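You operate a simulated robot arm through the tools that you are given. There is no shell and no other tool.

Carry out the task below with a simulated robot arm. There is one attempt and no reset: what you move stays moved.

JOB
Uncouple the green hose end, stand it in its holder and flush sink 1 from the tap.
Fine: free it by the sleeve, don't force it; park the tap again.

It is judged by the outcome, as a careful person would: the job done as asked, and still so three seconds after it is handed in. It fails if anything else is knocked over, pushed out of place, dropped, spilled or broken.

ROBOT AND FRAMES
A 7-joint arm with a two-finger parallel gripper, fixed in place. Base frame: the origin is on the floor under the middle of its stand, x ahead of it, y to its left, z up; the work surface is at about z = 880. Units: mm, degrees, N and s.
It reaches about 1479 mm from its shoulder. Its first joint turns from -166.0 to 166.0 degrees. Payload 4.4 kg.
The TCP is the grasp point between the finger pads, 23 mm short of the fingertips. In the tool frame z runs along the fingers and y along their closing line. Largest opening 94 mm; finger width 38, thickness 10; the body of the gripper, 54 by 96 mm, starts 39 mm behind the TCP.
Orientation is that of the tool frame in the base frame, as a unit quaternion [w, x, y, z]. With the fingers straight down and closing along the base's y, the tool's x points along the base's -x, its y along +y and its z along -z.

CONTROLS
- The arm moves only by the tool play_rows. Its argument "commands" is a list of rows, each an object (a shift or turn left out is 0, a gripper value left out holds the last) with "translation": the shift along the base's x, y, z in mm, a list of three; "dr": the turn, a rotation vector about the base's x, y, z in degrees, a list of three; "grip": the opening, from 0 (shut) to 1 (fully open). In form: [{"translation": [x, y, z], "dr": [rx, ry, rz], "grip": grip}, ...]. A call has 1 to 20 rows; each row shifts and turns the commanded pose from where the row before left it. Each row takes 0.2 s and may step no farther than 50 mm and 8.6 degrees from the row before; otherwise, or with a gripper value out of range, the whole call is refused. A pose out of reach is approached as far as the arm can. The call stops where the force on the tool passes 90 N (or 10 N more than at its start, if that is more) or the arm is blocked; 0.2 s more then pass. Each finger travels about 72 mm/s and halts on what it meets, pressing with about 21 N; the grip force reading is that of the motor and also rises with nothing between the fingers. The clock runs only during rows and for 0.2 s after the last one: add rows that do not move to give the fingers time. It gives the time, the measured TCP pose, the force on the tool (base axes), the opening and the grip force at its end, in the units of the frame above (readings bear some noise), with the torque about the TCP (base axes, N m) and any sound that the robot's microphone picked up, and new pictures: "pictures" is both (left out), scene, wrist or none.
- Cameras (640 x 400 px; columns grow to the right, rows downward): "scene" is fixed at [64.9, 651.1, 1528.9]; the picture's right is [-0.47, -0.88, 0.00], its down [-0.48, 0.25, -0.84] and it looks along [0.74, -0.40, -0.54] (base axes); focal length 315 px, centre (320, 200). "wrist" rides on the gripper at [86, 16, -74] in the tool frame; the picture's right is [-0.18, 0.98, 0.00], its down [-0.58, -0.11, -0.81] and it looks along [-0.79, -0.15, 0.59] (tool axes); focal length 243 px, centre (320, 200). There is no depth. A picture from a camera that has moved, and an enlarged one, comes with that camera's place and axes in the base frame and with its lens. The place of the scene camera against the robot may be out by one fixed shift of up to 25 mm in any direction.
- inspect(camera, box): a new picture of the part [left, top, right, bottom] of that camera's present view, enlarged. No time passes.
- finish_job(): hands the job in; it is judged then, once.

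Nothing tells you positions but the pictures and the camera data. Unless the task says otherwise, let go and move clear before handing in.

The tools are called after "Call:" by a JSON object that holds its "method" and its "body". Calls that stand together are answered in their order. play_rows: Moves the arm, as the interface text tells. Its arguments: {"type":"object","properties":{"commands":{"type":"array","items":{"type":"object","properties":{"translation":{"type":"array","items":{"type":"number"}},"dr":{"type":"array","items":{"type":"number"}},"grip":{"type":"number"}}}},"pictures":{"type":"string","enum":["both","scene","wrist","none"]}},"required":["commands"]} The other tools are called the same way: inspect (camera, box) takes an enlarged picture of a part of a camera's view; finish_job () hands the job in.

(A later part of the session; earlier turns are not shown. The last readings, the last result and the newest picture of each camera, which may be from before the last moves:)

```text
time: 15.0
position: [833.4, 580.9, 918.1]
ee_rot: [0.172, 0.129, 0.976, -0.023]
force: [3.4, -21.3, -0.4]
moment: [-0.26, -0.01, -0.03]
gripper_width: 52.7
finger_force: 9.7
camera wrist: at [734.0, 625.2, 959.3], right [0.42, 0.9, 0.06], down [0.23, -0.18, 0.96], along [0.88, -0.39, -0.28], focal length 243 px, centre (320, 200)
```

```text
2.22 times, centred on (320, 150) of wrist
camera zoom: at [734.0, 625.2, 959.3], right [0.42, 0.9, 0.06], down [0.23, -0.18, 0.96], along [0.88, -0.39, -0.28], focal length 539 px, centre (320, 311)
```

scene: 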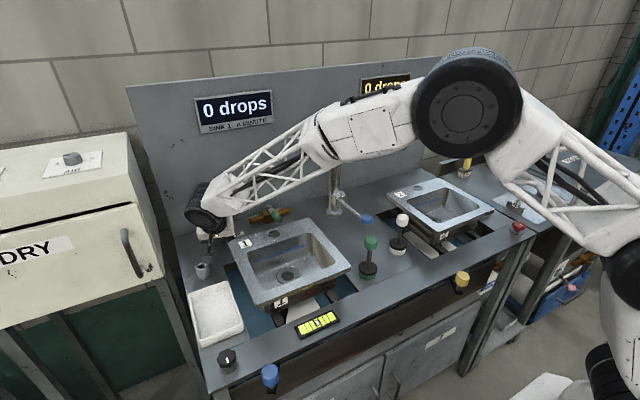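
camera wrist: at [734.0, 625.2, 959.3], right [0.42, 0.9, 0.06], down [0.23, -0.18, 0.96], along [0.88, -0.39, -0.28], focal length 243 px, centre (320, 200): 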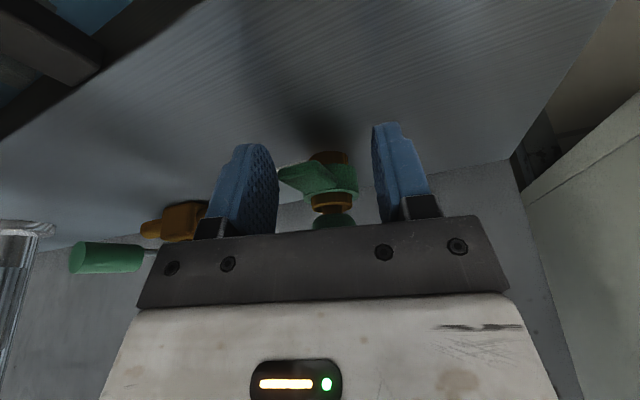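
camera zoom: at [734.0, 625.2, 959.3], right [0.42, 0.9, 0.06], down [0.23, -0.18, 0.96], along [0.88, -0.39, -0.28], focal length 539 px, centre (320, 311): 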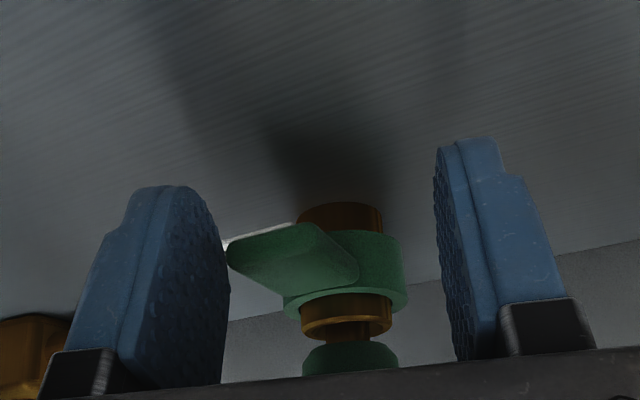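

The sleeve does not turn toward +y: 21 N and no motion. I'll back off and try the other way, counter-clockwise from above, pushing with the other finger toward −y.

Call:
{"method": "play_rows", "body": {"commands": [{"translation": [0, -6, 0]}, {"translation": [0, -6, 0]}, {"translation": [0, -5, 0]}, {"translation": [0, -3, 0]}, {"translation": [0, -2, 0]}, {}], "pictures": "wrist"}}

Call:
{"method": "inspect", "body": {"camera": "wrist", "box": [230, 60, 410, 240]}}

```text
time: 16.4
position: [833.6, 560.8, 919.9]
ee_rot: [0.173, 0.129, 0.976, -0.023]
force: [-5.2, 9.6, 0.1]
moment: [0.17, 0.01, 0.4]
gripper_width: 48.0
finger_force: 4.2
camera wrist: at [733.7, 604.5, 959.7], right [0.42, 0.9, 0.06], down [0.23, -0.18, 0.96], along [0.88, -0.39, -0.28], focal length 243 px, centre (320, 200)
```

wrist: 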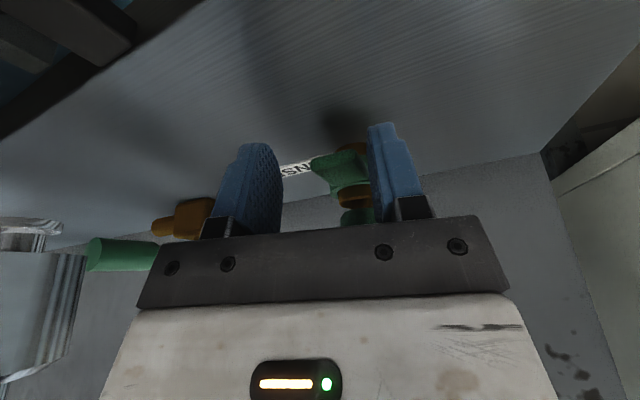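

```text
2.22 times, centred on (320, 150) of wrist
camera zoom: at [733.7, 604.5, 959.7], right [0.42, 0.9, 0.06], down [0.23, -0.18, 0.96], along [0.88, -0.39, -0.28], focal length 539 px, centre (320, 311)
```

zoom: 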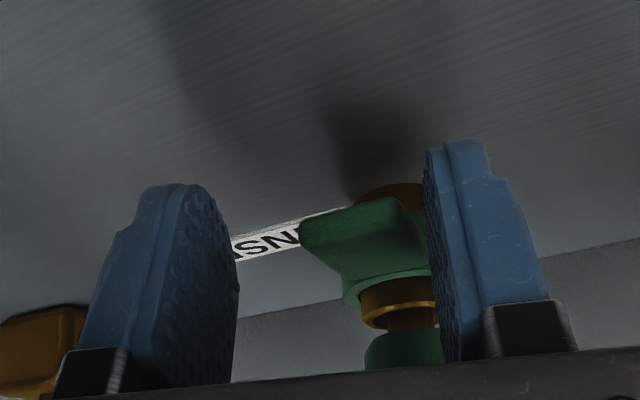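

Call:
{"method": "play_rows", "body": {"commands": [{"translation": [0, 4, 0]}, {"translation": [-8, 0, 0]}, {"translation": [0, -4, 0]}, {"translation": [0, -3, 0]}, {"translation": [0, -2, 0]}, {}], "pictures": "wrist"}}

Call:
{"method": "inspect", "body": {"camera": "wrist", "box": [230, 60, 410, 240]}}

```text
time: 17.8
position: [825.5, 556.0, 919.9]
ee_rot: [0.172, 0.128, 0.976, -0.022]
force: [-17.0, 34.1, 0.1]
moment: [0.5, 0.21, 1.44]
gripper_width: 56.9
finger_force: 14.7
camera wrist: at [725.4, 599.8, 959.2], right [0.42, 0.91, 0.06], down [0.23, -0.18, 0.96], along [0.88, -0.39, -0.28], focal length 243 px, centre (320, 200)
```

wrist: 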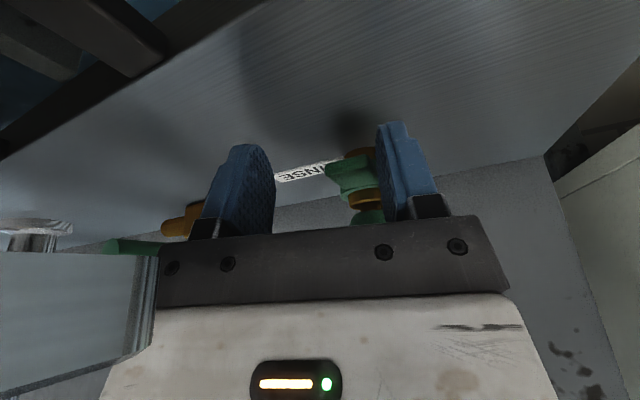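

```text
2.22 times, centred on (320, 150) of wrist
camera zoom: at [725.4, 599.8, 959.2], right [0.42, 0.91, 0.06], down [0.23, -0.18, 0.96], along [0.88, -0.39, -0.28], focal length 539 px, centre (320, 311)
```

zoom: 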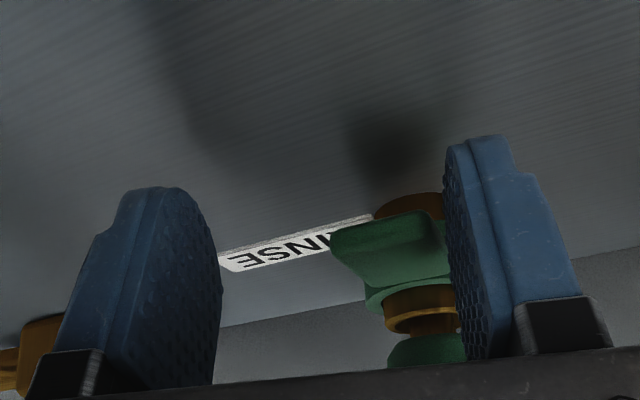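

Neither direction turns with about 1 N·m, so the sleeve must slide along the stub instead, as on a quick coupling. I'll back off, rise, close the fingers and press gently down on the tab.

Call:
{"method": "play_rows", "body": {"commands": [{"translation": [0, 5, 0]}, {"translation": [0, 5, 4]}, {"translation": [3, 0, 10]}, {"translation": [3, 0, 12], "grip": 0.0}, {}, {}, {}, {}], "pictures": "both"}}

Call:
{"method": "inspect", "body": {"camera": "wrist", "box": [230, 60, 410, 240]}}

Call:
{"method": "inspect", "body": {"camera": "scene", "box": [190, 170, 260, 290]}}

```text
time: 19.6
position: [832.0, 566.1, 945.0]
ee_rot: [0.172, 0.128, 0.976, -0.022]
force: [0.1, 0.4, -0.1]
moment: [-0.02, -0.02, -0.01]
gripper_width: 0.3
finger_force: 21.1
camera wrist: at [731.6, 608.9, 985.3], right [0.42, 0.9, 0.06], down [0.23, -0.18, 0.96], along [0.88, -0.39, -0.28], focal length 243 px, centre (320, 200)
```

scene: 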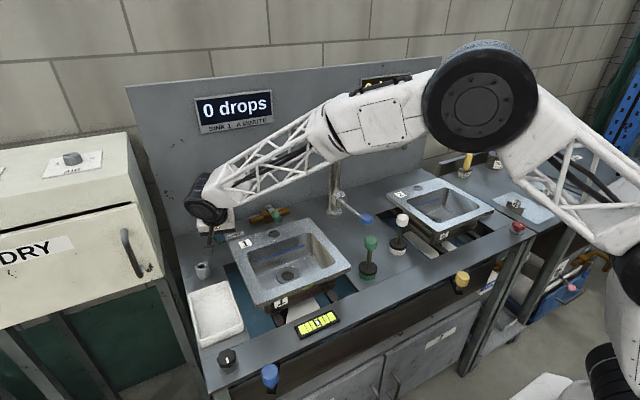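
wrist: 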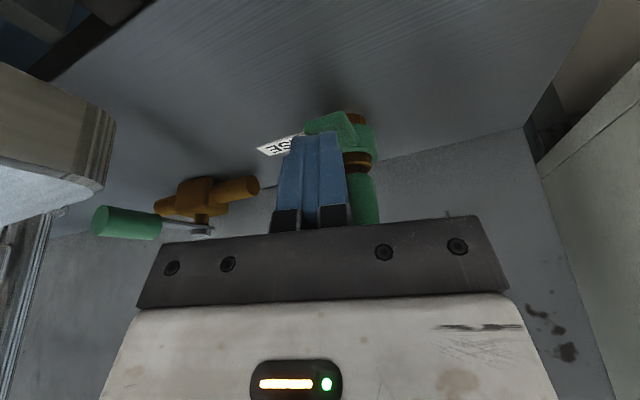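

```text
2.22 times, centred on (320, 150) of wrist
camera zoom: at [731.6, 608.9, 985.3], right [0.42, 0.9, 0.06], down [0.23, -0.18, 0.96], along [0.88, -0.39, -0.28], focal length 539 px, centre (320, 311)
```

zoom: 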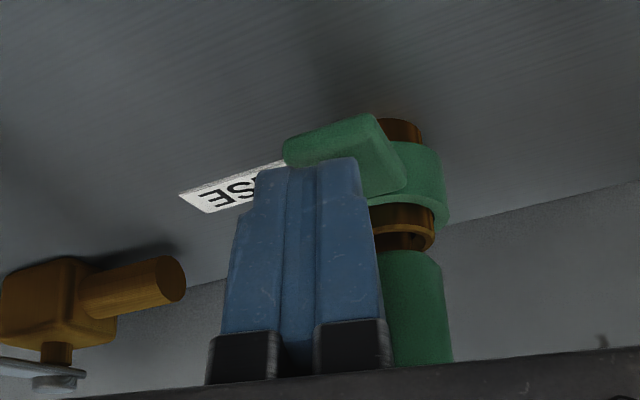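

```text
3.33 times, centred on (225, 230) of scene
camera zoom: at [64.9, 651.1, 1528.9], right [-0.47, -0.88, 0.0], down [-0.48, 0.25, -0.84], along [0.74, -0.4, -0.54], focal length 1048 px, centre (637, 100)
```

zoom: 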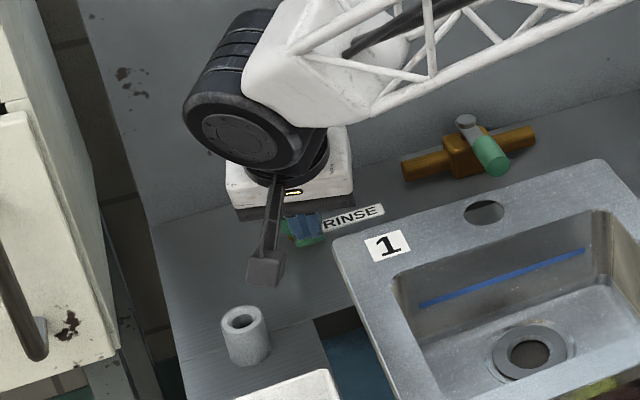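

Call:
{"method": "play_rows", "body": {"commands": [{"translation": [4, 2.5, -5]}, {"translation": [0, 0, -5]}, {"translation": [0, 0, -3]}, {"translation": [0, 0, -2]}, {}], "pictures": "wrist"}}

Call:
{"method": "inspect", "body": {"camera": "wrist", "box": [230, 60, 410, 240]}}

```text
time: 20.8
position: [836.0, 567.3, 932.3]
ee_rot: [0.173, 0.129, 0.976, -0.023]
force: [-0.5, -0.1, 1.7]
moment: [0.03, 0.01, 0.04]
gripper_width: 0.0
finger_force: 21.2
camera wrist: at [735.5, 611.3, 970.9], right [0.42, 0.9, 0.06], down [0.23, -0.18, 0.96], along [0.88, -0.39, -0.28], focal length 243 px, centre (320, 200)
```

wrist: 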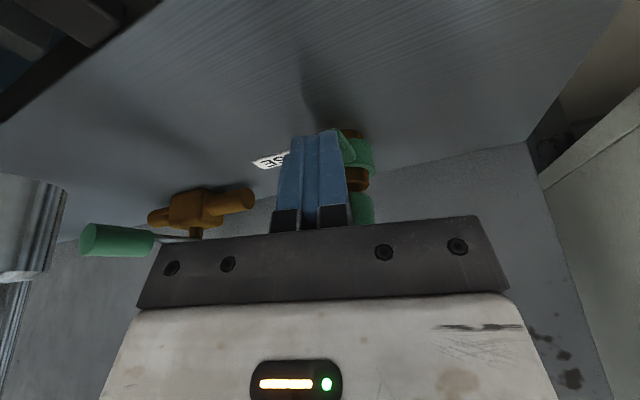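

```text
2.22 times, centred on (320, 150) of wrist
camera zoom: at [735.5, 611.3, 970.9], right [0.42, 0.9, 0.06], down [0.23, -0.18, 0.96], along [0.88, -0.39, -0.28], focal length 539 px, centre (320, 311)
```

zoom: 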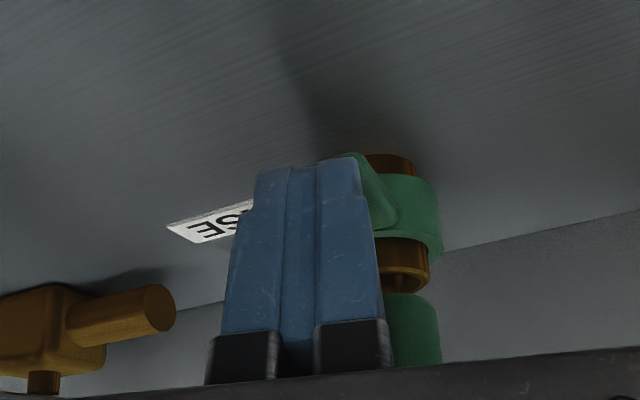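

Call:
{"method": "play_rows", "body": {"commands": [{"translation": [0, 0, -2]}, {"translation": [0, 0, -2]}, {}], "pictures": "wrist"}}

Call:
{"method": "inspect", "body": {"camera": "wrist", "box": [230, 60, 410, 240]}}

```text
time: 21.6
position: [835.3, 566.6, 926.6]
ee_rot: [0.172, 0.129, 0.976, -0.023]
force: [-1.5, 2.6, 5.0]
moment: [0.11, 0.02, 0.0]
gripper_width: 0.0
finger_force: 20.6
camera wrist: at [735.7, 610.8, 966.2], right [0.42, 0.9, 0.06], down [0.23, -0.18, 0.96], along [0.88, -0.39, -0.28], focal length 243 px, centre (320, 200)
```

wrist: 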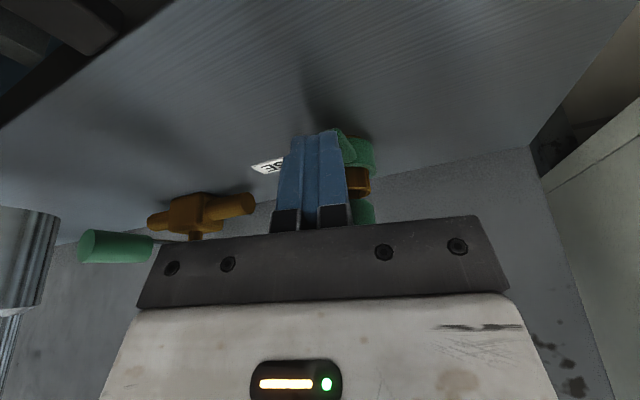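

```text
2.22 times, centred on (320, 150) of wrist
camera zoom: at [735.7, 610.8, 966.2], right [0.42, 0.9, 0.06], down [0.23, -0.18, 0.96], along [0.88, -0.39, -0.28], focal length 539 px, centre (320, 311)
```

zoom: 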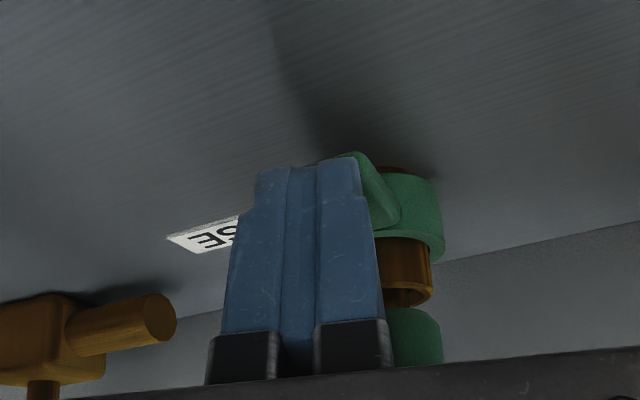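

The sleeve is sliding down the stub at only about 5 N, so that is the release. I'll keep pressing gently to the end of its travel.

Call:
{"method": "play_rows", "body": {"commands": [{"translation": [0, 0, -2]}, {"translation": [0, 0, -2]}, {}], "pictures": "wrist"}}

Call:
{"method": "inspect", "body": {"camera": "wrist", "box": [230, 60, 410, 240]}}

```text
time: 22.4
position: [834.7, 566.9, 923.6]
ee_rot: [0.173, 0.128, 0.976, -0.021]
force: [-4.9, -4.6, 24.4]
moment: [0.05, 0.0, 0.02]
gripper_width: 0.0
finger_force: 20.9
camera wrist: at [735.9, 610.9, 963.6], right [0.42, 0.9, 0.07], down [0.23, -0.18, 0.96], along [0.88, -0.39, -0.28], focal length 243 px, centre (320, 200)
```

wrist: 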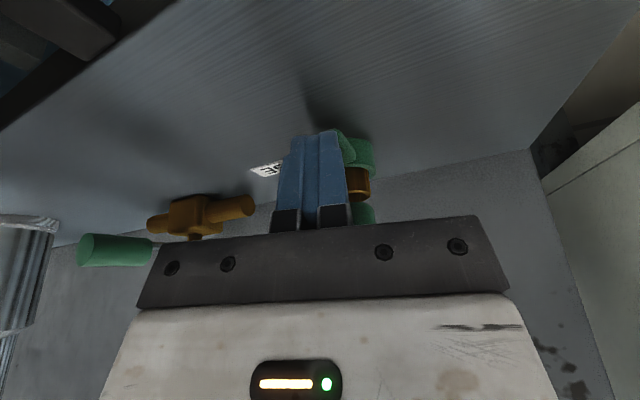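

```text
2.22 times, centred on (320, 150) of wrist
camera zoom: at [735.9, 610.9, 963.6], right [0.42, 0.9, 0.07], down [0.23, -0.18, 0.96], along [0.88, -0.39, -0.28], focal length 539 px, centre (320, 311)
```

zoom: 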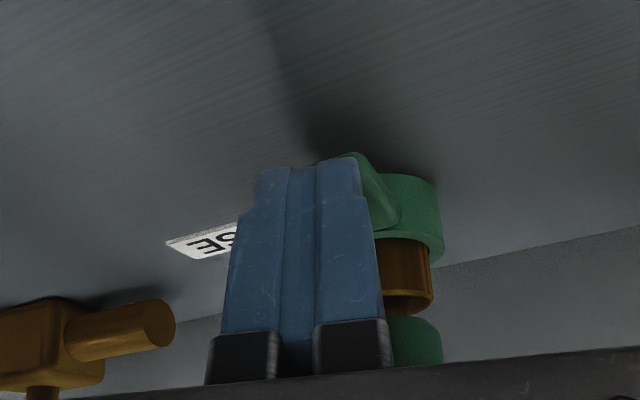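

The force rose to 24 N, so the sleeve is at its lower stop. I'll lift off and see whether it stays down or springs back.

Call:
{"method": "play_rows", "body": {"commands": [{"translation": [0, 0, 4]}, {"translation": [0, 0, 6]}, {"translation": [-3, 0, 12]}, {}, {}], "pictures": "wrist"}}

Call:
{"method": "inspect", "body": {"camera": "wrist", "box": [230, 60, 410, 240]}}

Call:
{"method": "inspect", "body": {"camera": "scene", "box": [190, 170, 260, 260]}}

```text
time: 23.6
position: [832.0, 567.7, 944.8]
ee_rot: [0.172, 0.129, 0.976, -0.022]
force: [0.4, -0.5, -0.2]
moment: [-0.01, 0.02, -0.01]
gripper_width: 0.1
finger_force: 20.3
camera wrist: at [731.6, 611.6, 984.0], right [0.42, 0.9, 0.06], down [0.23, -0.18, 0.96], along [0.88, -0.39, -0.28], focal length 243 px, centre (320, 200)
```

wrist: 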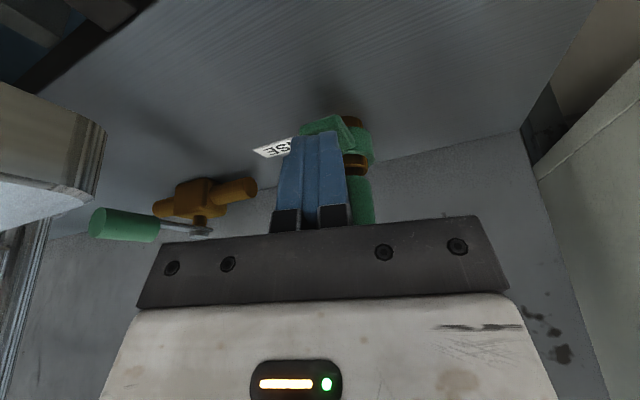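

```text
2.22 times, centred on (320, 150) of wrist
camera zoom: at [731.6, 611.6, 984.0], right [0.42, 0.9, 0.06], down [0.23, -0.18, 0.96], along [0.88, -0.39, -0.28], focal length 539 px, centre (320, 311)
```

zoom: 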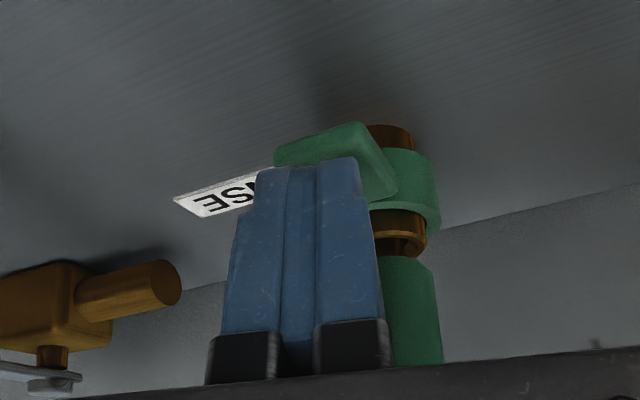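

```text
4.44 times, centred on (225, 215) of scene
camera zoom: at [64.9, 651.1, 1528.9], right [-0.47, -0.88, 0.0], down [-0.48, 0.25, -0.84], along [0.74, -0.4, -0.54], focal length 1398 px, centre (742, 133)
```

zoom: 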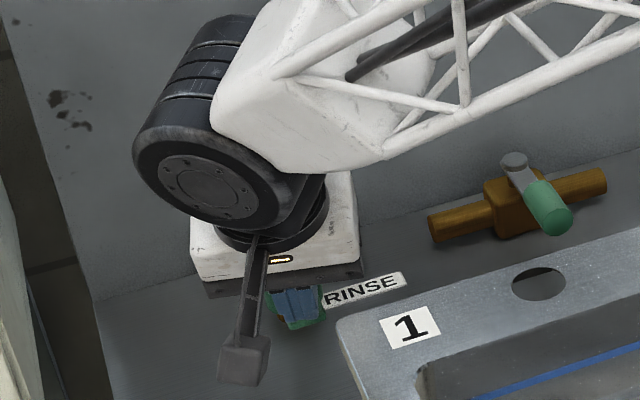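

The sleeve is spring-loaded and came back up, so it has to be held down while the hose end starts to lift. The collar is wider (40 mm) than the hose body (30 mm). I'll come in from the front at about 50° so the fingertips can press the collar rim while the pads hold the body. First I'll pull back and re-tilt.

Call:
{"method": "play_rows", "body": {"commands": [{"translation": [-2, 2, 14], "dr": [-1.94, -7.25, 0], "grip": 0.53}, {"translation": [0, 2, 14], "dr": [-1.94, -7.25, 0]}, {"translation": [0, 1, 14], "dr": [-1.94, -7.25, 0]}, {"translation": [0, 0, 0], "dr": [-1.94, -7.25, 0]}, {"dr": [0, 0, 7]}, {}, {}], "pictures": "both"}}

Call:
{"method": "inspect", "body": {"camera": "scene", "box": [180, 150, 280, 290]}}

Call:
{"method": "inspect", "body": {"camera": "wrist", "box": [230, 60, 410, 240]}}

```text
time: 25.2
position: [830.6, 573.6, 987.1]
ee_rot: [0.422, 0.063, 0.904, -0.03]
force: [0.9, 0.1, 0.1]
moment: [0.0, -0.04, -0.01]
gripper_width: 49.6
finger_force: 0.1
camera wrist: at [720.4, 605.4, 967.8], right [0.25, 0.96, 0.14], down [-0.26, -0.07, 0.96], along [0.93, -0.28, 0.23], focal length 243 px, centre (320, 200)
```

scene: 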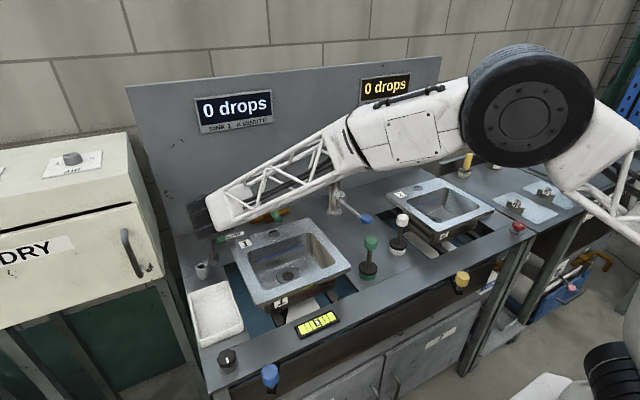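
wrist: 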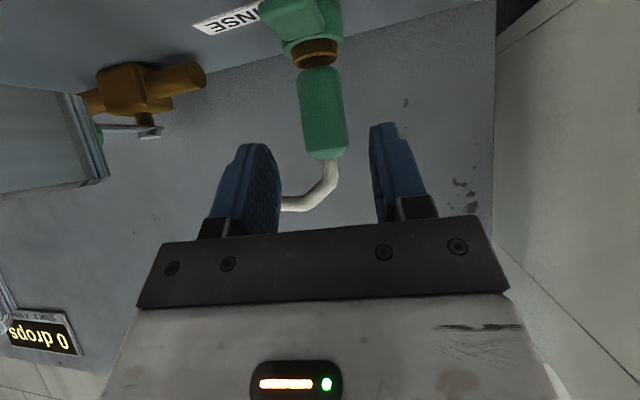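

```text
2.86 times, centred on (230, 220) of scene
camera zoom: at [64.9, 651.1, 1528.9], right [-0.47, -0.88, 0.0], down [-0.48, 0.25, -0.84], along [0.74, -0.4, -0.54], focal length 899 px, centre (577, 143)
```

zoom: 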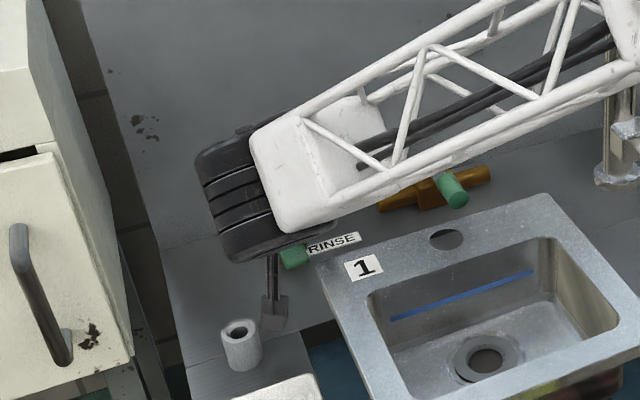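

```text
2.22 times, centred on (320, 150) of wrist
camera zoom: at [720.4, 605.4, 967.8], right [0.25, 0.96, 0.14], down [-0.26, -0.07, 0.96], along [0.93, -0.28, 0.23], focal length 539 px, centre (320, 311)
```

zoom: 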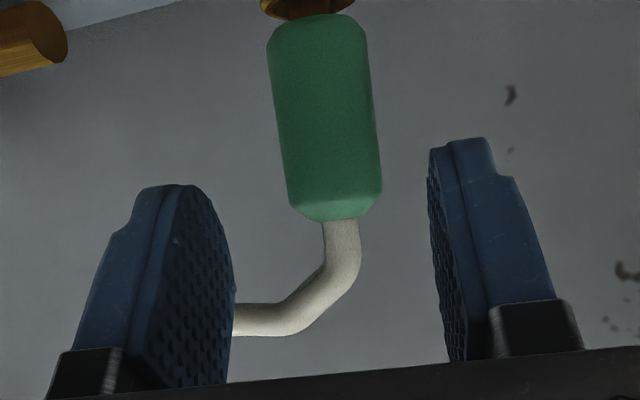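

The body is centred between the fingers, at about (888, 566) with a diameter of about 32 mm. I'll come in along the finger direction until the tips are just above the collar.

Call:
{"method": "play_rows", "body": {"commands": [{"translation": [13, -1.7, -11]}, {"translation": [13, -1.7, -11]}, {"translation": [13, -1.7, -11]}, {}, {}], "pictures": "both"}}

Call:
{"method": "inspect", "body": {"camera": "scene", "box": [180, 150, 280, 290]}}

Call:
{"method": "inspect", "body": {"camera": "wrist", "box": [220, 40, 420, 240]}}

```text
time: 26.4
position: [870.8, 566.0, 953.5]
ee_rot: [0.422, 0.063, 0.904, -0.03]
force: [0.6, -0.2, 1.1]
moment: [-0.02, -0.01, 0.0]
gripper_width: 49.6
finger_force: 0.0
camera wrist: at [760.0, 599.8, 934.5], right [0.25, 0.96, 0.14], down [-0.26, -0.07, 0.96], along [0.93, -0.28, 0.23], focal length 243 px, centre (320, 200)
```

scene: 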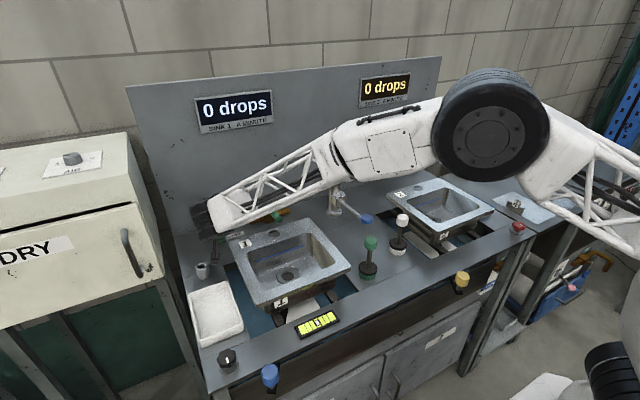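
wrist: 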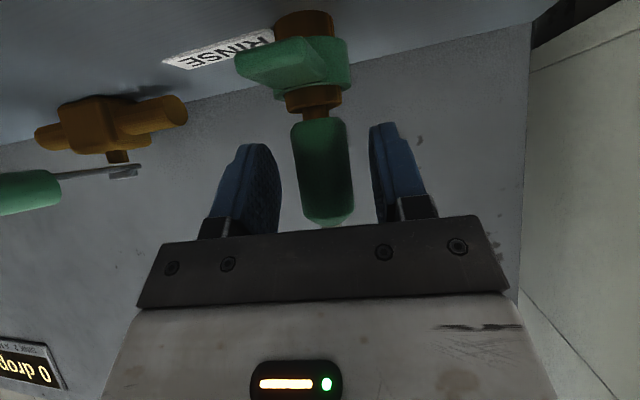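

```text
2.86 times, centred on (230, 220) of scene
camera zoom: at [64.9, 651.1, 1528.9], right [-0.47, -0.88, 0.0], down [-0.48, 0.25, -0.84], along [0.74, -0.4, -0.54], focal length 899 px, centre (577, 143)
```

zoom: 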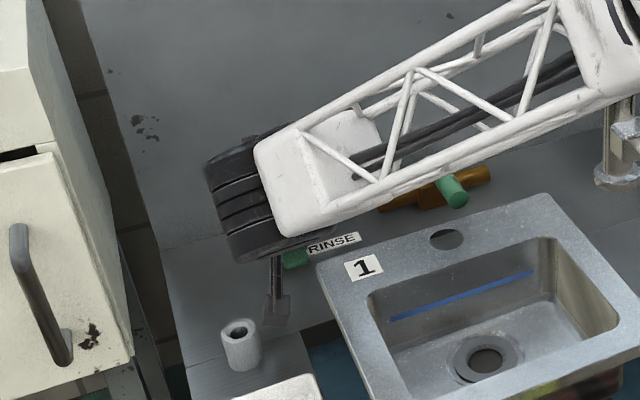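

```text
2.00 times, centred on (320, 140) of wrist
camera zoom: at [760.0, 599.8, 934.5], right [0.25, 0.96, 0.14], down [-0.26, -0.07, 0.96], along [0.93, -0.28, 0.23], focal length 485 px, centre (320, 320)
```

zoom: 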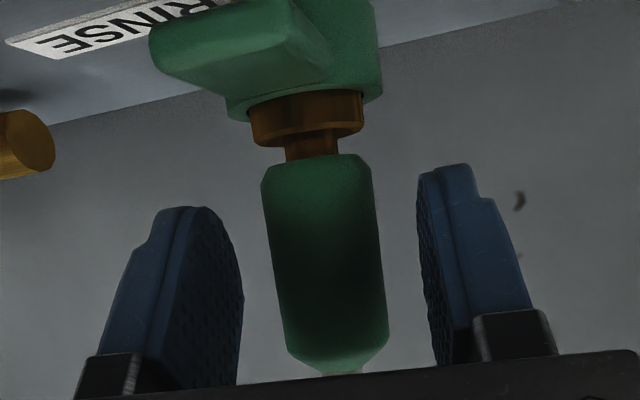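

From below I can clearly see the body, its narrow nipple, the copper socket rim and the sleeve. I'll move in the last 12 mm and narrow the fingers around the body without gripping yet.

Call:
{"method": "play_rows", "body": {"commands": [{"translation": [6, -0.8, -6]}, {"translation": [6, -0.8, -5]}, {"grip": 0.4}, {}, {}], "pictures": "wrist"}}

Call:
{"method": "inspect", "body": {"camera": "wrist", "box": [220, 40, 420, 240]}}

Call:
{"method": "inspect", "body": {"camera": "scene", "box": [180, 170, 260, 270]}}

```text
time: 27.6
position: [882.1, 566.0, 942.7]
ee_rot: [0.421, 0.064, 0.904, -0.03]
force: [-0.1, -0.6, 0.1]
moment: [0.01, 0.03, 0.0]
gripper_width: 37.6
finger_force: 0.1
camera wrist: at [771.6, 598.2, 923.4], right [0.25, 0.96, 0.14], down [-0.26, -0.07, 0.96], along [0.93, -0.28, 0.23], focal length 243 px, centre (320, 200)
```

wrist: 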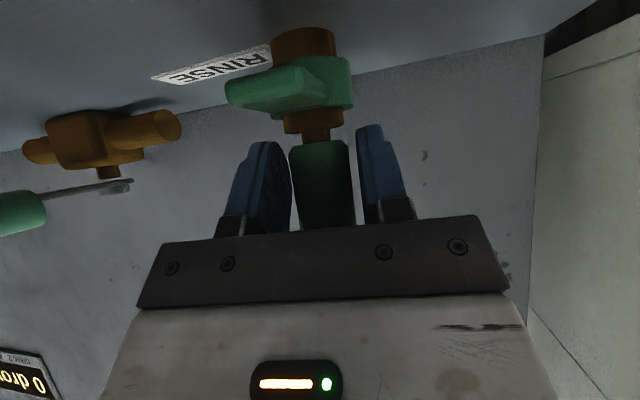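

```text
2.00 times, centred on (320, 140) of wrist
camera zoom: at [771.6, 598.2, 923.4], right [0.25, 0.96, 0.14], down [-0.26, -0.07, 0.96], along [0.93, -0.28, 0.23], focal length 485 px, centre (320, 320)
```

zoom: 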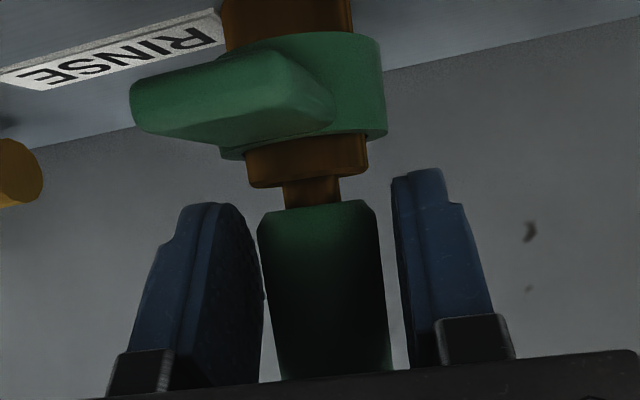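

```text
4.00 times, centred on (220, 220) of scene
camera zoom: at [64.9, 651.1, 1528.9], right [-0.47, -0.88, 0.0], down [-0.48, 0.25, -0.84], along [0.74, -0.4, -0.54], focal length 1258 px, centre (720, 120)
```

zoom: 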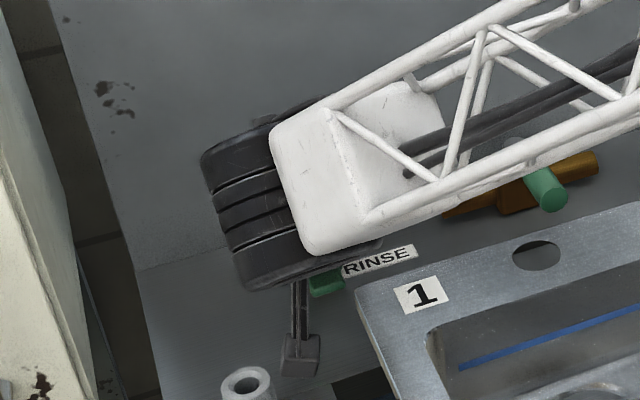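

The body sits about 1.5 mm toward −y of centre. I'll correct that and lower in small steps until the fingertips meet the collar rim.

Call:
{"method": "play_rows", "body": {"commands": [{"translation": [-1.5, -1.5, 0]}, {"translation": [0, 0, -4]}, {"translation": [0, 0, -3]}, {}], "pictures": "wrist"}}

Call:
{"method": "inspect", "body": {"camera": "wrist", "box": [220, 40, 420, 240]}}

```text
time: 28.6
position: [879.9, 564.5, 935.8]
ee_rot: [0.422, 0.063, 0.904, -0.029]
force: [0.0, 0.1, 0.4]
moment: [-0.01, 0.03, -0.05]
gripper_width: 37.6
finger_force: 0.1
camera wrist: at [770.0, 596.6, 916.7], right [0.25, 0.96, 0.14], down [-0.26, -0.07, 0.96], along [0.93, -0.28, 0.23], focal length 243 px, centre (320, 200)
```

wrist: 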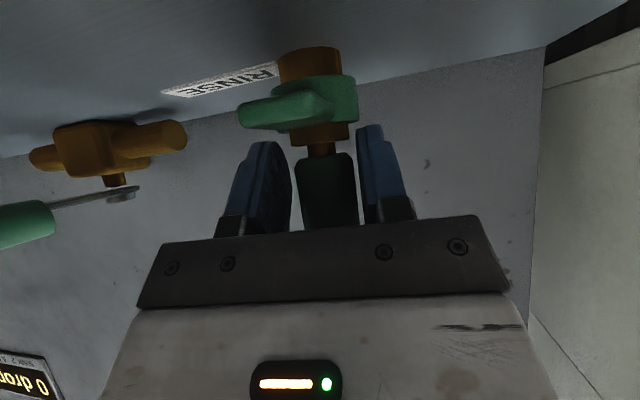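

```text
2.00 times, centred on (320, 140) of wrist
camera zoom: at [770.0, 596.6, 916.7], right [0.25, 0.96, 0.14], down [-0.26, -0.07, 0.96], along [0.93, -0.28, 0.23], focal length 485 px, centre (320, 320)
```

zoom: 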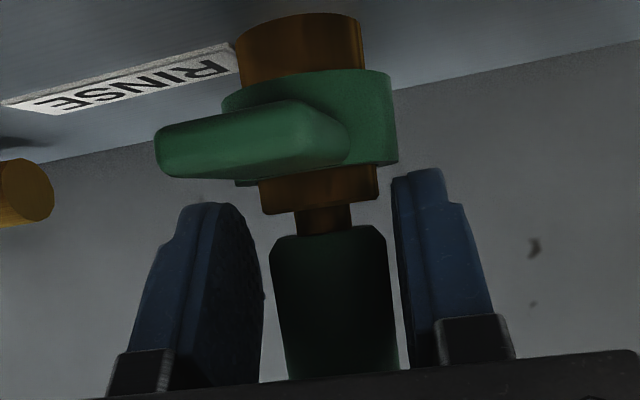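

The collar top is 3–4 mm below the tips. I'll close on the body to measure its diameter, then open by about 2 mm so I can press the collar without dragging on the body.

Call:
{"method": "play_rows", "body": {"commands": [{"grip": 0.3}, {}, {}], "pictures": "none"}}

```text
time: 29.4
position: [880.1, 563.8, 936.9]
ee_rot: [0.422, 0.063, 0.904, -0.029]
force: [3.2, 7.7, -0.5]
moment: [0.11, -0.11, 0.03]
gripper_width: 31.6
finger_force: 4.0
```

Call:
{"method": "play_rows", "body": {"commands": [{"translation": [0, 0.7, 0], "grip": 0.362}, {"translation": [0, 0, -2]}, {"translation": [0, 0, -2]}, {}], "pictures": "wrist"}}

Call:
{"method": "inspect", "body": {"camera": "wrist", "box": [220, 40, 420, 240]}}

```text
time: 30.4
position: [881.1, 565.5, 931.9]
ee_rot: [0.421, 0.062, 0.904, -0.029]
force: [0.2, -0.3, 0.1]
moment: [-0.01, -0.04, 0.02]
gripper_width: 34.0
finger_force: 0.1
camera wrist: at [770.7, 596.9, 912.3], right [0.25, 0.96, 0.14], down [-0.26, -0.07, 0.96], along [0.93, -0.28, 0.23], focal length 243 px, centre (320, 200)
```

wrist: 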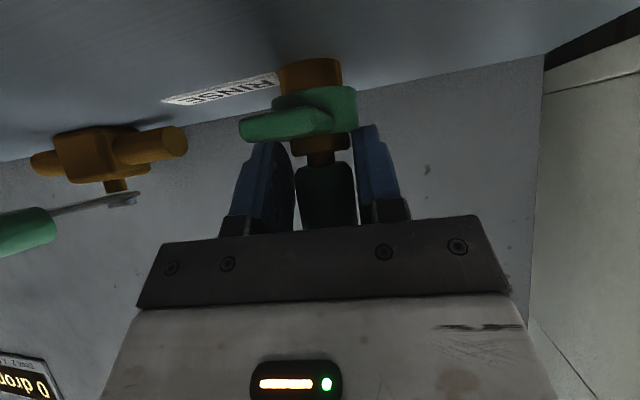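

```text
2.00 times, centred on (320, 140) of wrist
camera zoom: at [770.7, 596.9, 912.3], right [0.25, 0.96, 0.14], down [-0.26, -0.07, 0.96], along [0.93, -0.28, 0.23], focal length 485 px, centre (320, 320)
```

zoom: 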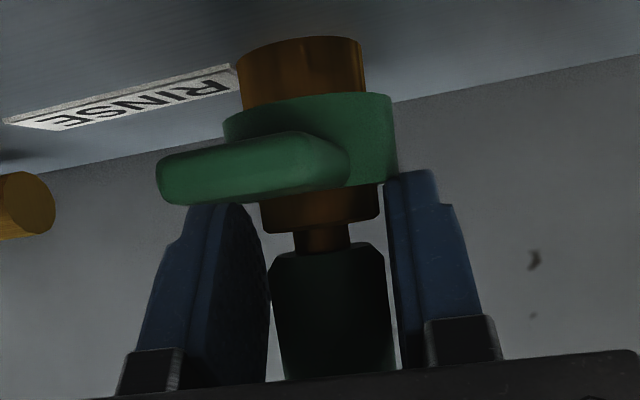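

Call:
{"method": "play_rows", "body": {"commands": [{"translation": [0, 0, -2]}, {"translation": [0, 0, -1.5]}, {}], "pictures": "wrist"}}

Call:
{"method": "inspect", "body": {"camera": "wrist", "box": [220, 40, 420, 240]}}

```text
time: 31.2
position: [880.8, 565.6, 928.5]
ee_rot: [0.422, 0.063, 0.904, -0.029]
force: [-0.2, 0.0, -0.4]
moment: [0.01, 0.0, 0.0]
gripper_width: 33.8
finger_force: 0.0
camera wrist: at [770.2, 596.9, 909.1], right [0.25, 0.96, 0.14], down [-0.26, -0.07, 0.96], along [0.93, -0.28, 0.23], focal length 243 px, centre (320, 200)
```

wrist: 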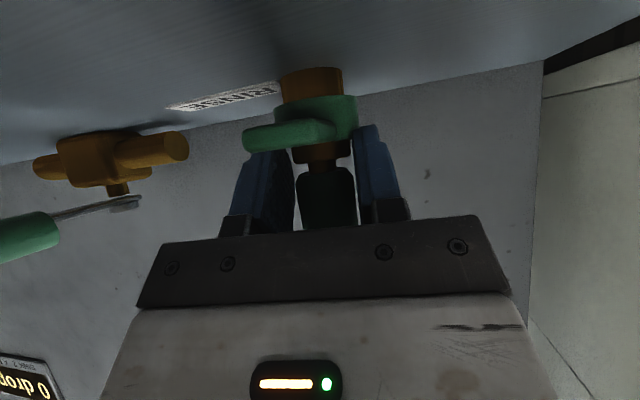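

```text
2.00 times, centred on (320, 140) of wrist
camera zoom: at [770.2, 596.9, 909.1], right [0.25, 0.96, 0.14], down [-0.26, -0.07, 0.96], along [0.93, -0.28, 0.23], focal length 485 px, centre (320, 320)
```

zoom: 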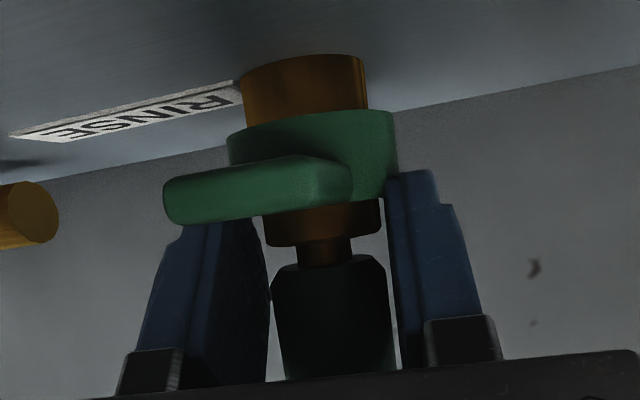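

The tips passed beside the collar rather than onto it. I'll rise a little, let the fingers touch the body very lightly (the grip force follows position error, about 1 N/mm), and press down again.

Call:
{"method": "play_rows", "body": {"commands": [{"translation": [0, 0, 5]}, {"translation": [1, 0, 4]}, {"grip": 0.325}, {}, {}], "pictures": "wrist"}}

Call:
{"method": "inspect", "body": {"camera": "wrist", "box": [220, 40, 420, 240]}}

```text
time: 32.4
position: [881.5, 565.8, 938.0]
ee_rot: [0.421, 0.063, 0.904, -0.03]
force: [0.4, -0.3, -0.4]
moment: [-0.02, -0.03, 0.0]
gripper_width: 30.9
finger_force: 0.5
camera wrist: at [771.3, 597.1, 918.4], right [0.25, 0.96, 0.14], down [-0.26, -0.07, 0.96], along [0.93, -0.28, 0.23], focal length 243 px, centre (320, 200)
```

wrist: 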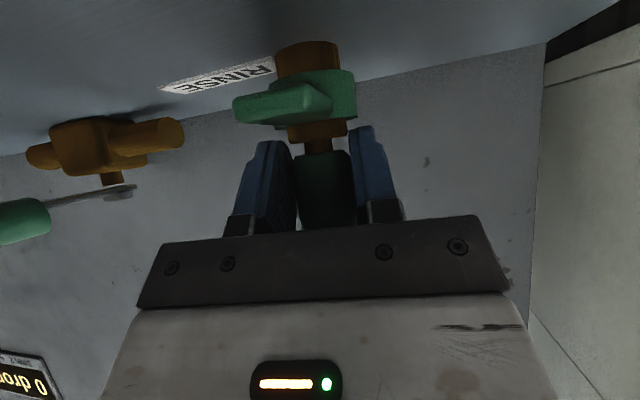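

```text
2.00 times, centred on (320, 140) of wrist
camera zoom: at [771.3, 597.1, 918.4], right [0.25, 0.96, 0.14], down [-0.26, -0.07, 0.96], along [0.93, -0.28, 0.23], focal length 485 px, centre (320, 320)
```

zoom: 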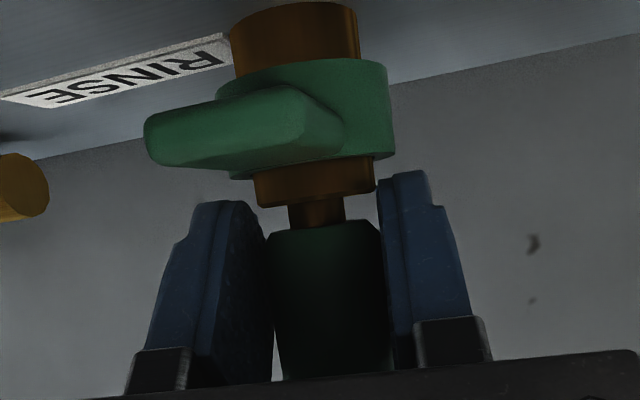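

Call:
{"method": "play_rows", "body": {"commands": [{"translation": [0, 0, -3]}, {"translation": [0, 0, -3]}, {"translation": [0, 0, -2]}, {"translation": [0, 0, -2]}, {}], "pictures": "wrist"}}

Call:
{"method": "inspect", "body": {"camera": "wrist", "box": [220, 40, 420, 240]}}

```text
time: 33.6
position: [881.1, 564.6, 927.9]
ee_rot: [0.422, 0.063, 0.904, -0.029]
force: [-0.4, -0.5, 0.1]
moment: [0.01, 0.03, 0.0]
gripper_width: 30.7
finger_force: 0.4
camera wrist: at [770.8, 597.3, 907.7], right [0.25, 0.96, 0.14], down [-0.26, -0.07, 0.96], along [0.93, -0.28, 0.23], focal length 243 px, centre (320, 200)
```

wrist: 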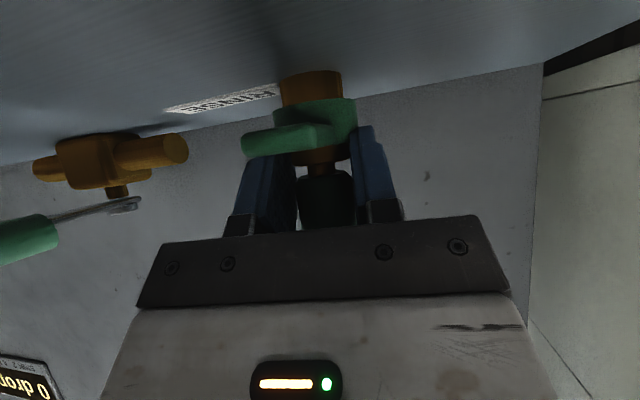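

```text
2.00 times, centred on (320, 140) of wrist
camera zoom: at [770.8, 597.3, 907.7], right [0.25, 0.96, 0.14], down [-0.26, -0.07, 0.96], along [0.93, -0.28, 0.23], focal length 485 px, centre (320, 320)
```

zoom: 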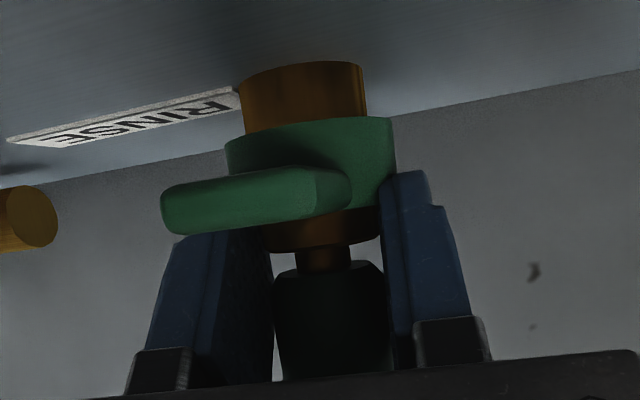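

Call:
{"method": "play_rows", "body": {"commands": [{"translation": [0, 0, -2]}, {"translation": [0, 0, -1]}, {}], "pictures": "wrist"}}

Call:
{"method": "inspect", "body": {"camera": "wrist", "box": [260, 80, 400, 200]}}

```text
time: 34.4
position: [881.9, 564.4, 924.2]
ee_rot: [0.422, 0.064, 0.904, -0.029]
force: [0.3, 2.5, 0.7]
moment: [0.01, 0.02, 0.0]
gripper_width: 30.9
finger_force: 0.2
camera wrist: at [771.3, 597.0, 905.2], right [0.25, 0.96, 0.14], down [-0.26, -0.07, 0.96], along [0.93, -0.28, 0.23], focal length 243 px, centre (320, 200)
```

wrist: 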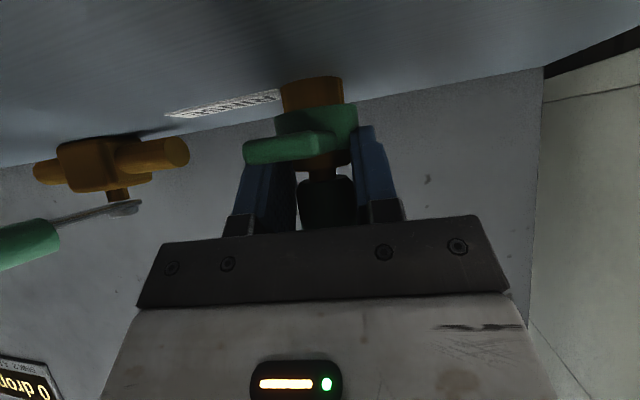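

```text
3.33 times, centred on (330, 140) of wrist
camera zoom: at [771.3, 597.0, 905.2], right [0.25, 0.96, 0.14], down [-0.26, -0.07, 0.96], along [0.93, -0.28, 0.23], focal length 809 px, centre (287, 400)
```

zoom: 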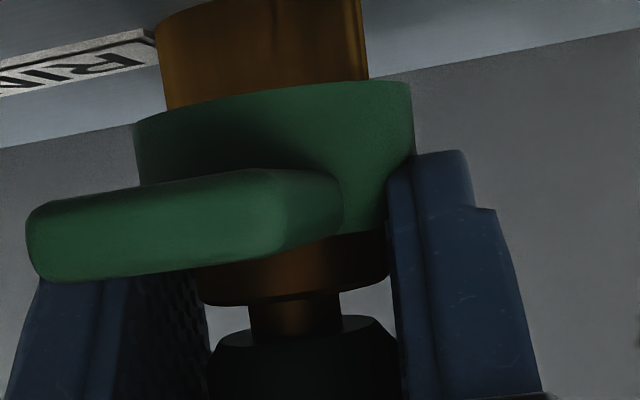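

The finger's lowest point lies behind the TCP and passes in front of the collar. Approaching from about −30° yaw would put one finger squarely on the tab while both still hold the body. I'll rise, open, re-yaw and check.

Call:
{"method": "play_rows", "body": {"commands": [{"translation": [0, 0, 7], "grip": 0.37}, {"translation": [0, 0, 8]}, {"translation": [-3, 0, 10], "grip": 0.53}, {"translation": [-5, 0, 4]}, {"translation": [-2, 3, 0], "dr": [0, 0, -7.3]}, {"translation": [-2, 4, 0], "dr": [0, 0, -7.3]}, {"translation": [-2, 4, 0], "dr": [0, 0, -7.4]}, {}, {}], "pictures": "both"}}

Call:
{"method": "inspect", "body": {"camera": "wrist", "box": [220, 40, 420, 240]}}

Call:
{"method": "inspect", "body": {"camera": "scene", "box": [160, 150, 280, 290]}}

```text
time: 36.4
position: [868.7, 575.1, 957.1]
ee_rot: [0.41, 0.236, 0.875, -0.108]
force: [4.2, -17.8, 41.6]
moment: [2.5, 4.44, 1.71]
gripper_width: 49.8
finger_force: 0.1
camera wrist: at [777.9, 646.7, 937.7], right [0.59, 0.79, 0.15], down [-0.27, 0.03, 0.96], along [0.76, -0.61, 0.23], focal length 243 px, centre (320, 200)
```

scene: 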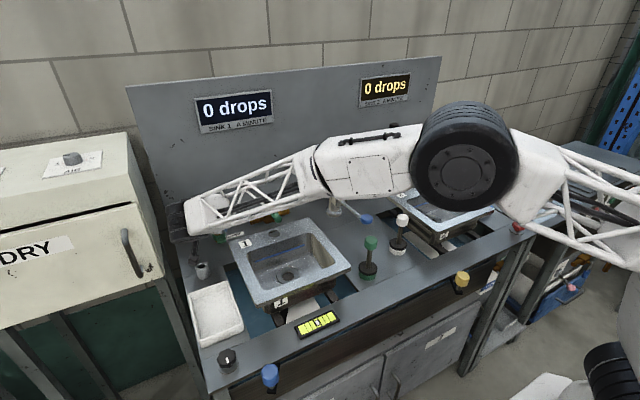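
wrist: 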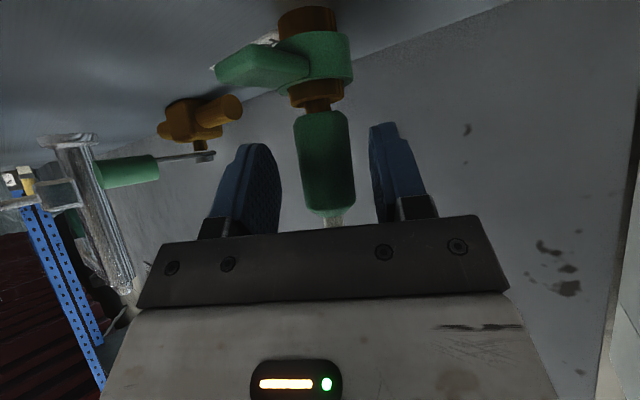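

```text
2.00 times, centred on (320, 140) of wrist
camera zoom: at [777.9, 646.7, 937.7], right [0.59, 0.79, 0.15], down [-0.27, 0.03, 0.96], along [0.76, -0.61, 0.23], focal length 485 px, centre (320, 320)
```

zoom: 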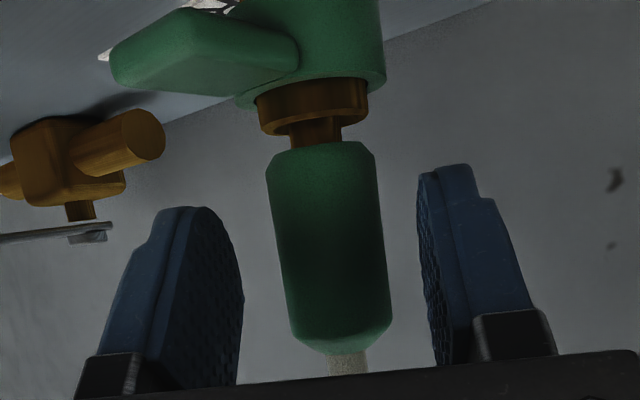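

```text
2.86 times, centred on (220, 220) of scene
camera zoom: at [64.9, 651.1, 1528.9], right [-0.47, -0.88, 0.0], down [-0.48, 0.25, -0.84], along [0.74, -0.4, -0.54], focal length 899 px, centre (606, 143)
```

zoom: 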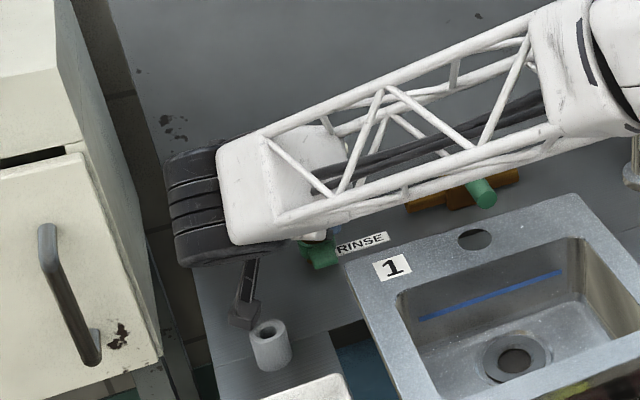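

Contact: the force and moment point to the wrist camera pressing on the cup's rim at about (760, 635, 937). I'm lifting straight off it now.

Call:
{"method": "play_rows", "body": {"commands": [{"translation": [0, 0, 8]}, {"translation": [0, 0, 12]}, {"translation": [0, 0, 15]}, {}, {}], "pictures": "both"}}

Call:
{"method": "inspect", "body": {"camera": "scene", "box": [160, 150, 280, 290]}}

Call:
{"method": "inspect", "body": {"camera": "scene", "box": [185, 250, 225, 290]}}

```text
time: 37.6
position: [866.7, 575.6, 987.3]
ee_rot: [0.408, 0.235, 0.875, -0.11]
force: [-0.5, 0.4, -0.3]
moment: [0.0, 0.0, -0.02]
gripper_width: 49.6
finger_force: 0.0
camera wrist: at [776.5, 646.3, 968.1], right [0.59, 0.79, 0.14], down [-0.27, 0.03, 0.96], along [0.76, -0.61, 0.23], focal length 243 px, centre (320, 200)
```

scene: 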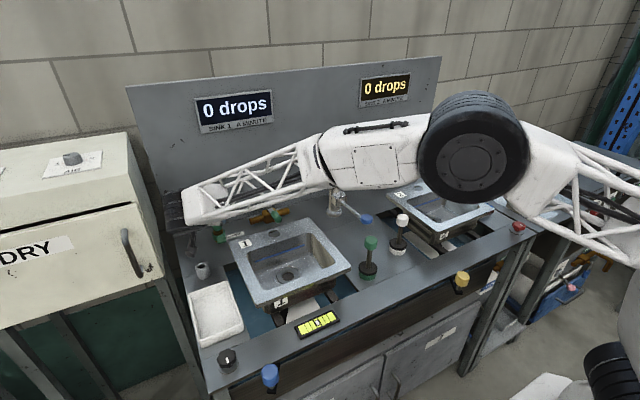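
wrist: 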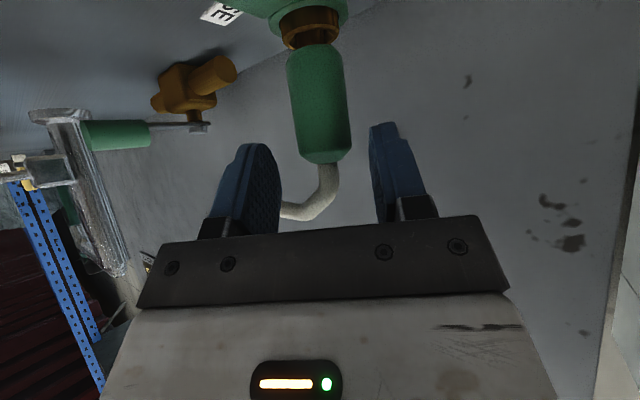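

```text
2.86 times, centred on (220, 220) of scene
camera zoom: at [64.9, 651.1, 1528.9], right [-0.47, -0.88, 0.0], down [-0.48, 0.25, -0.84], along [0.74, -0.4, -0.54], focal length 899 px, centre (606, 143)
```

zoom: 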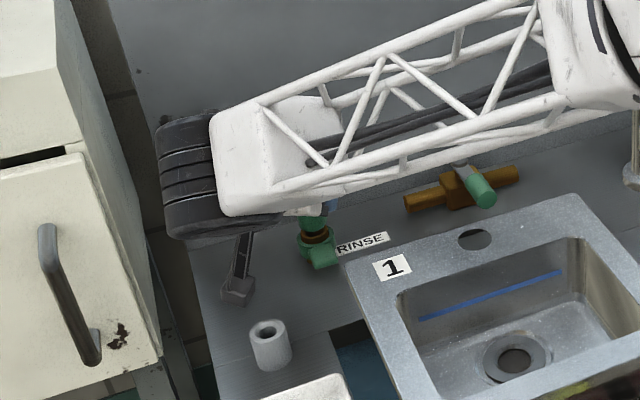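

```text
10.00 times, centred on (205, 270) of scene
camera zoom: at [64.9, 651.1, 1528.9], right [-0.47, -0.88, 0.0], down [-0.48, 0.25, -0.84], along [0.74, -0.4, -0.54], focal length 3146 px, centre (1470, -500)
```

zoom: 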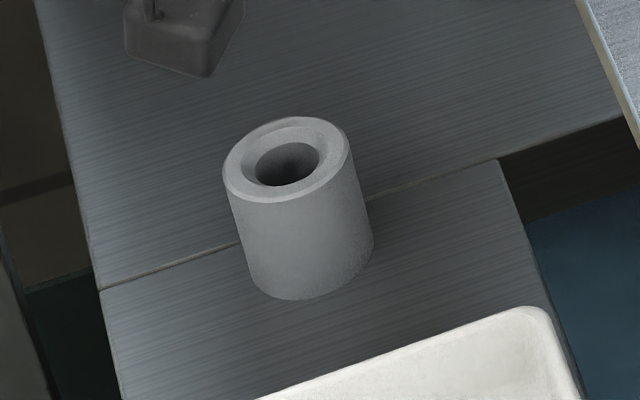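

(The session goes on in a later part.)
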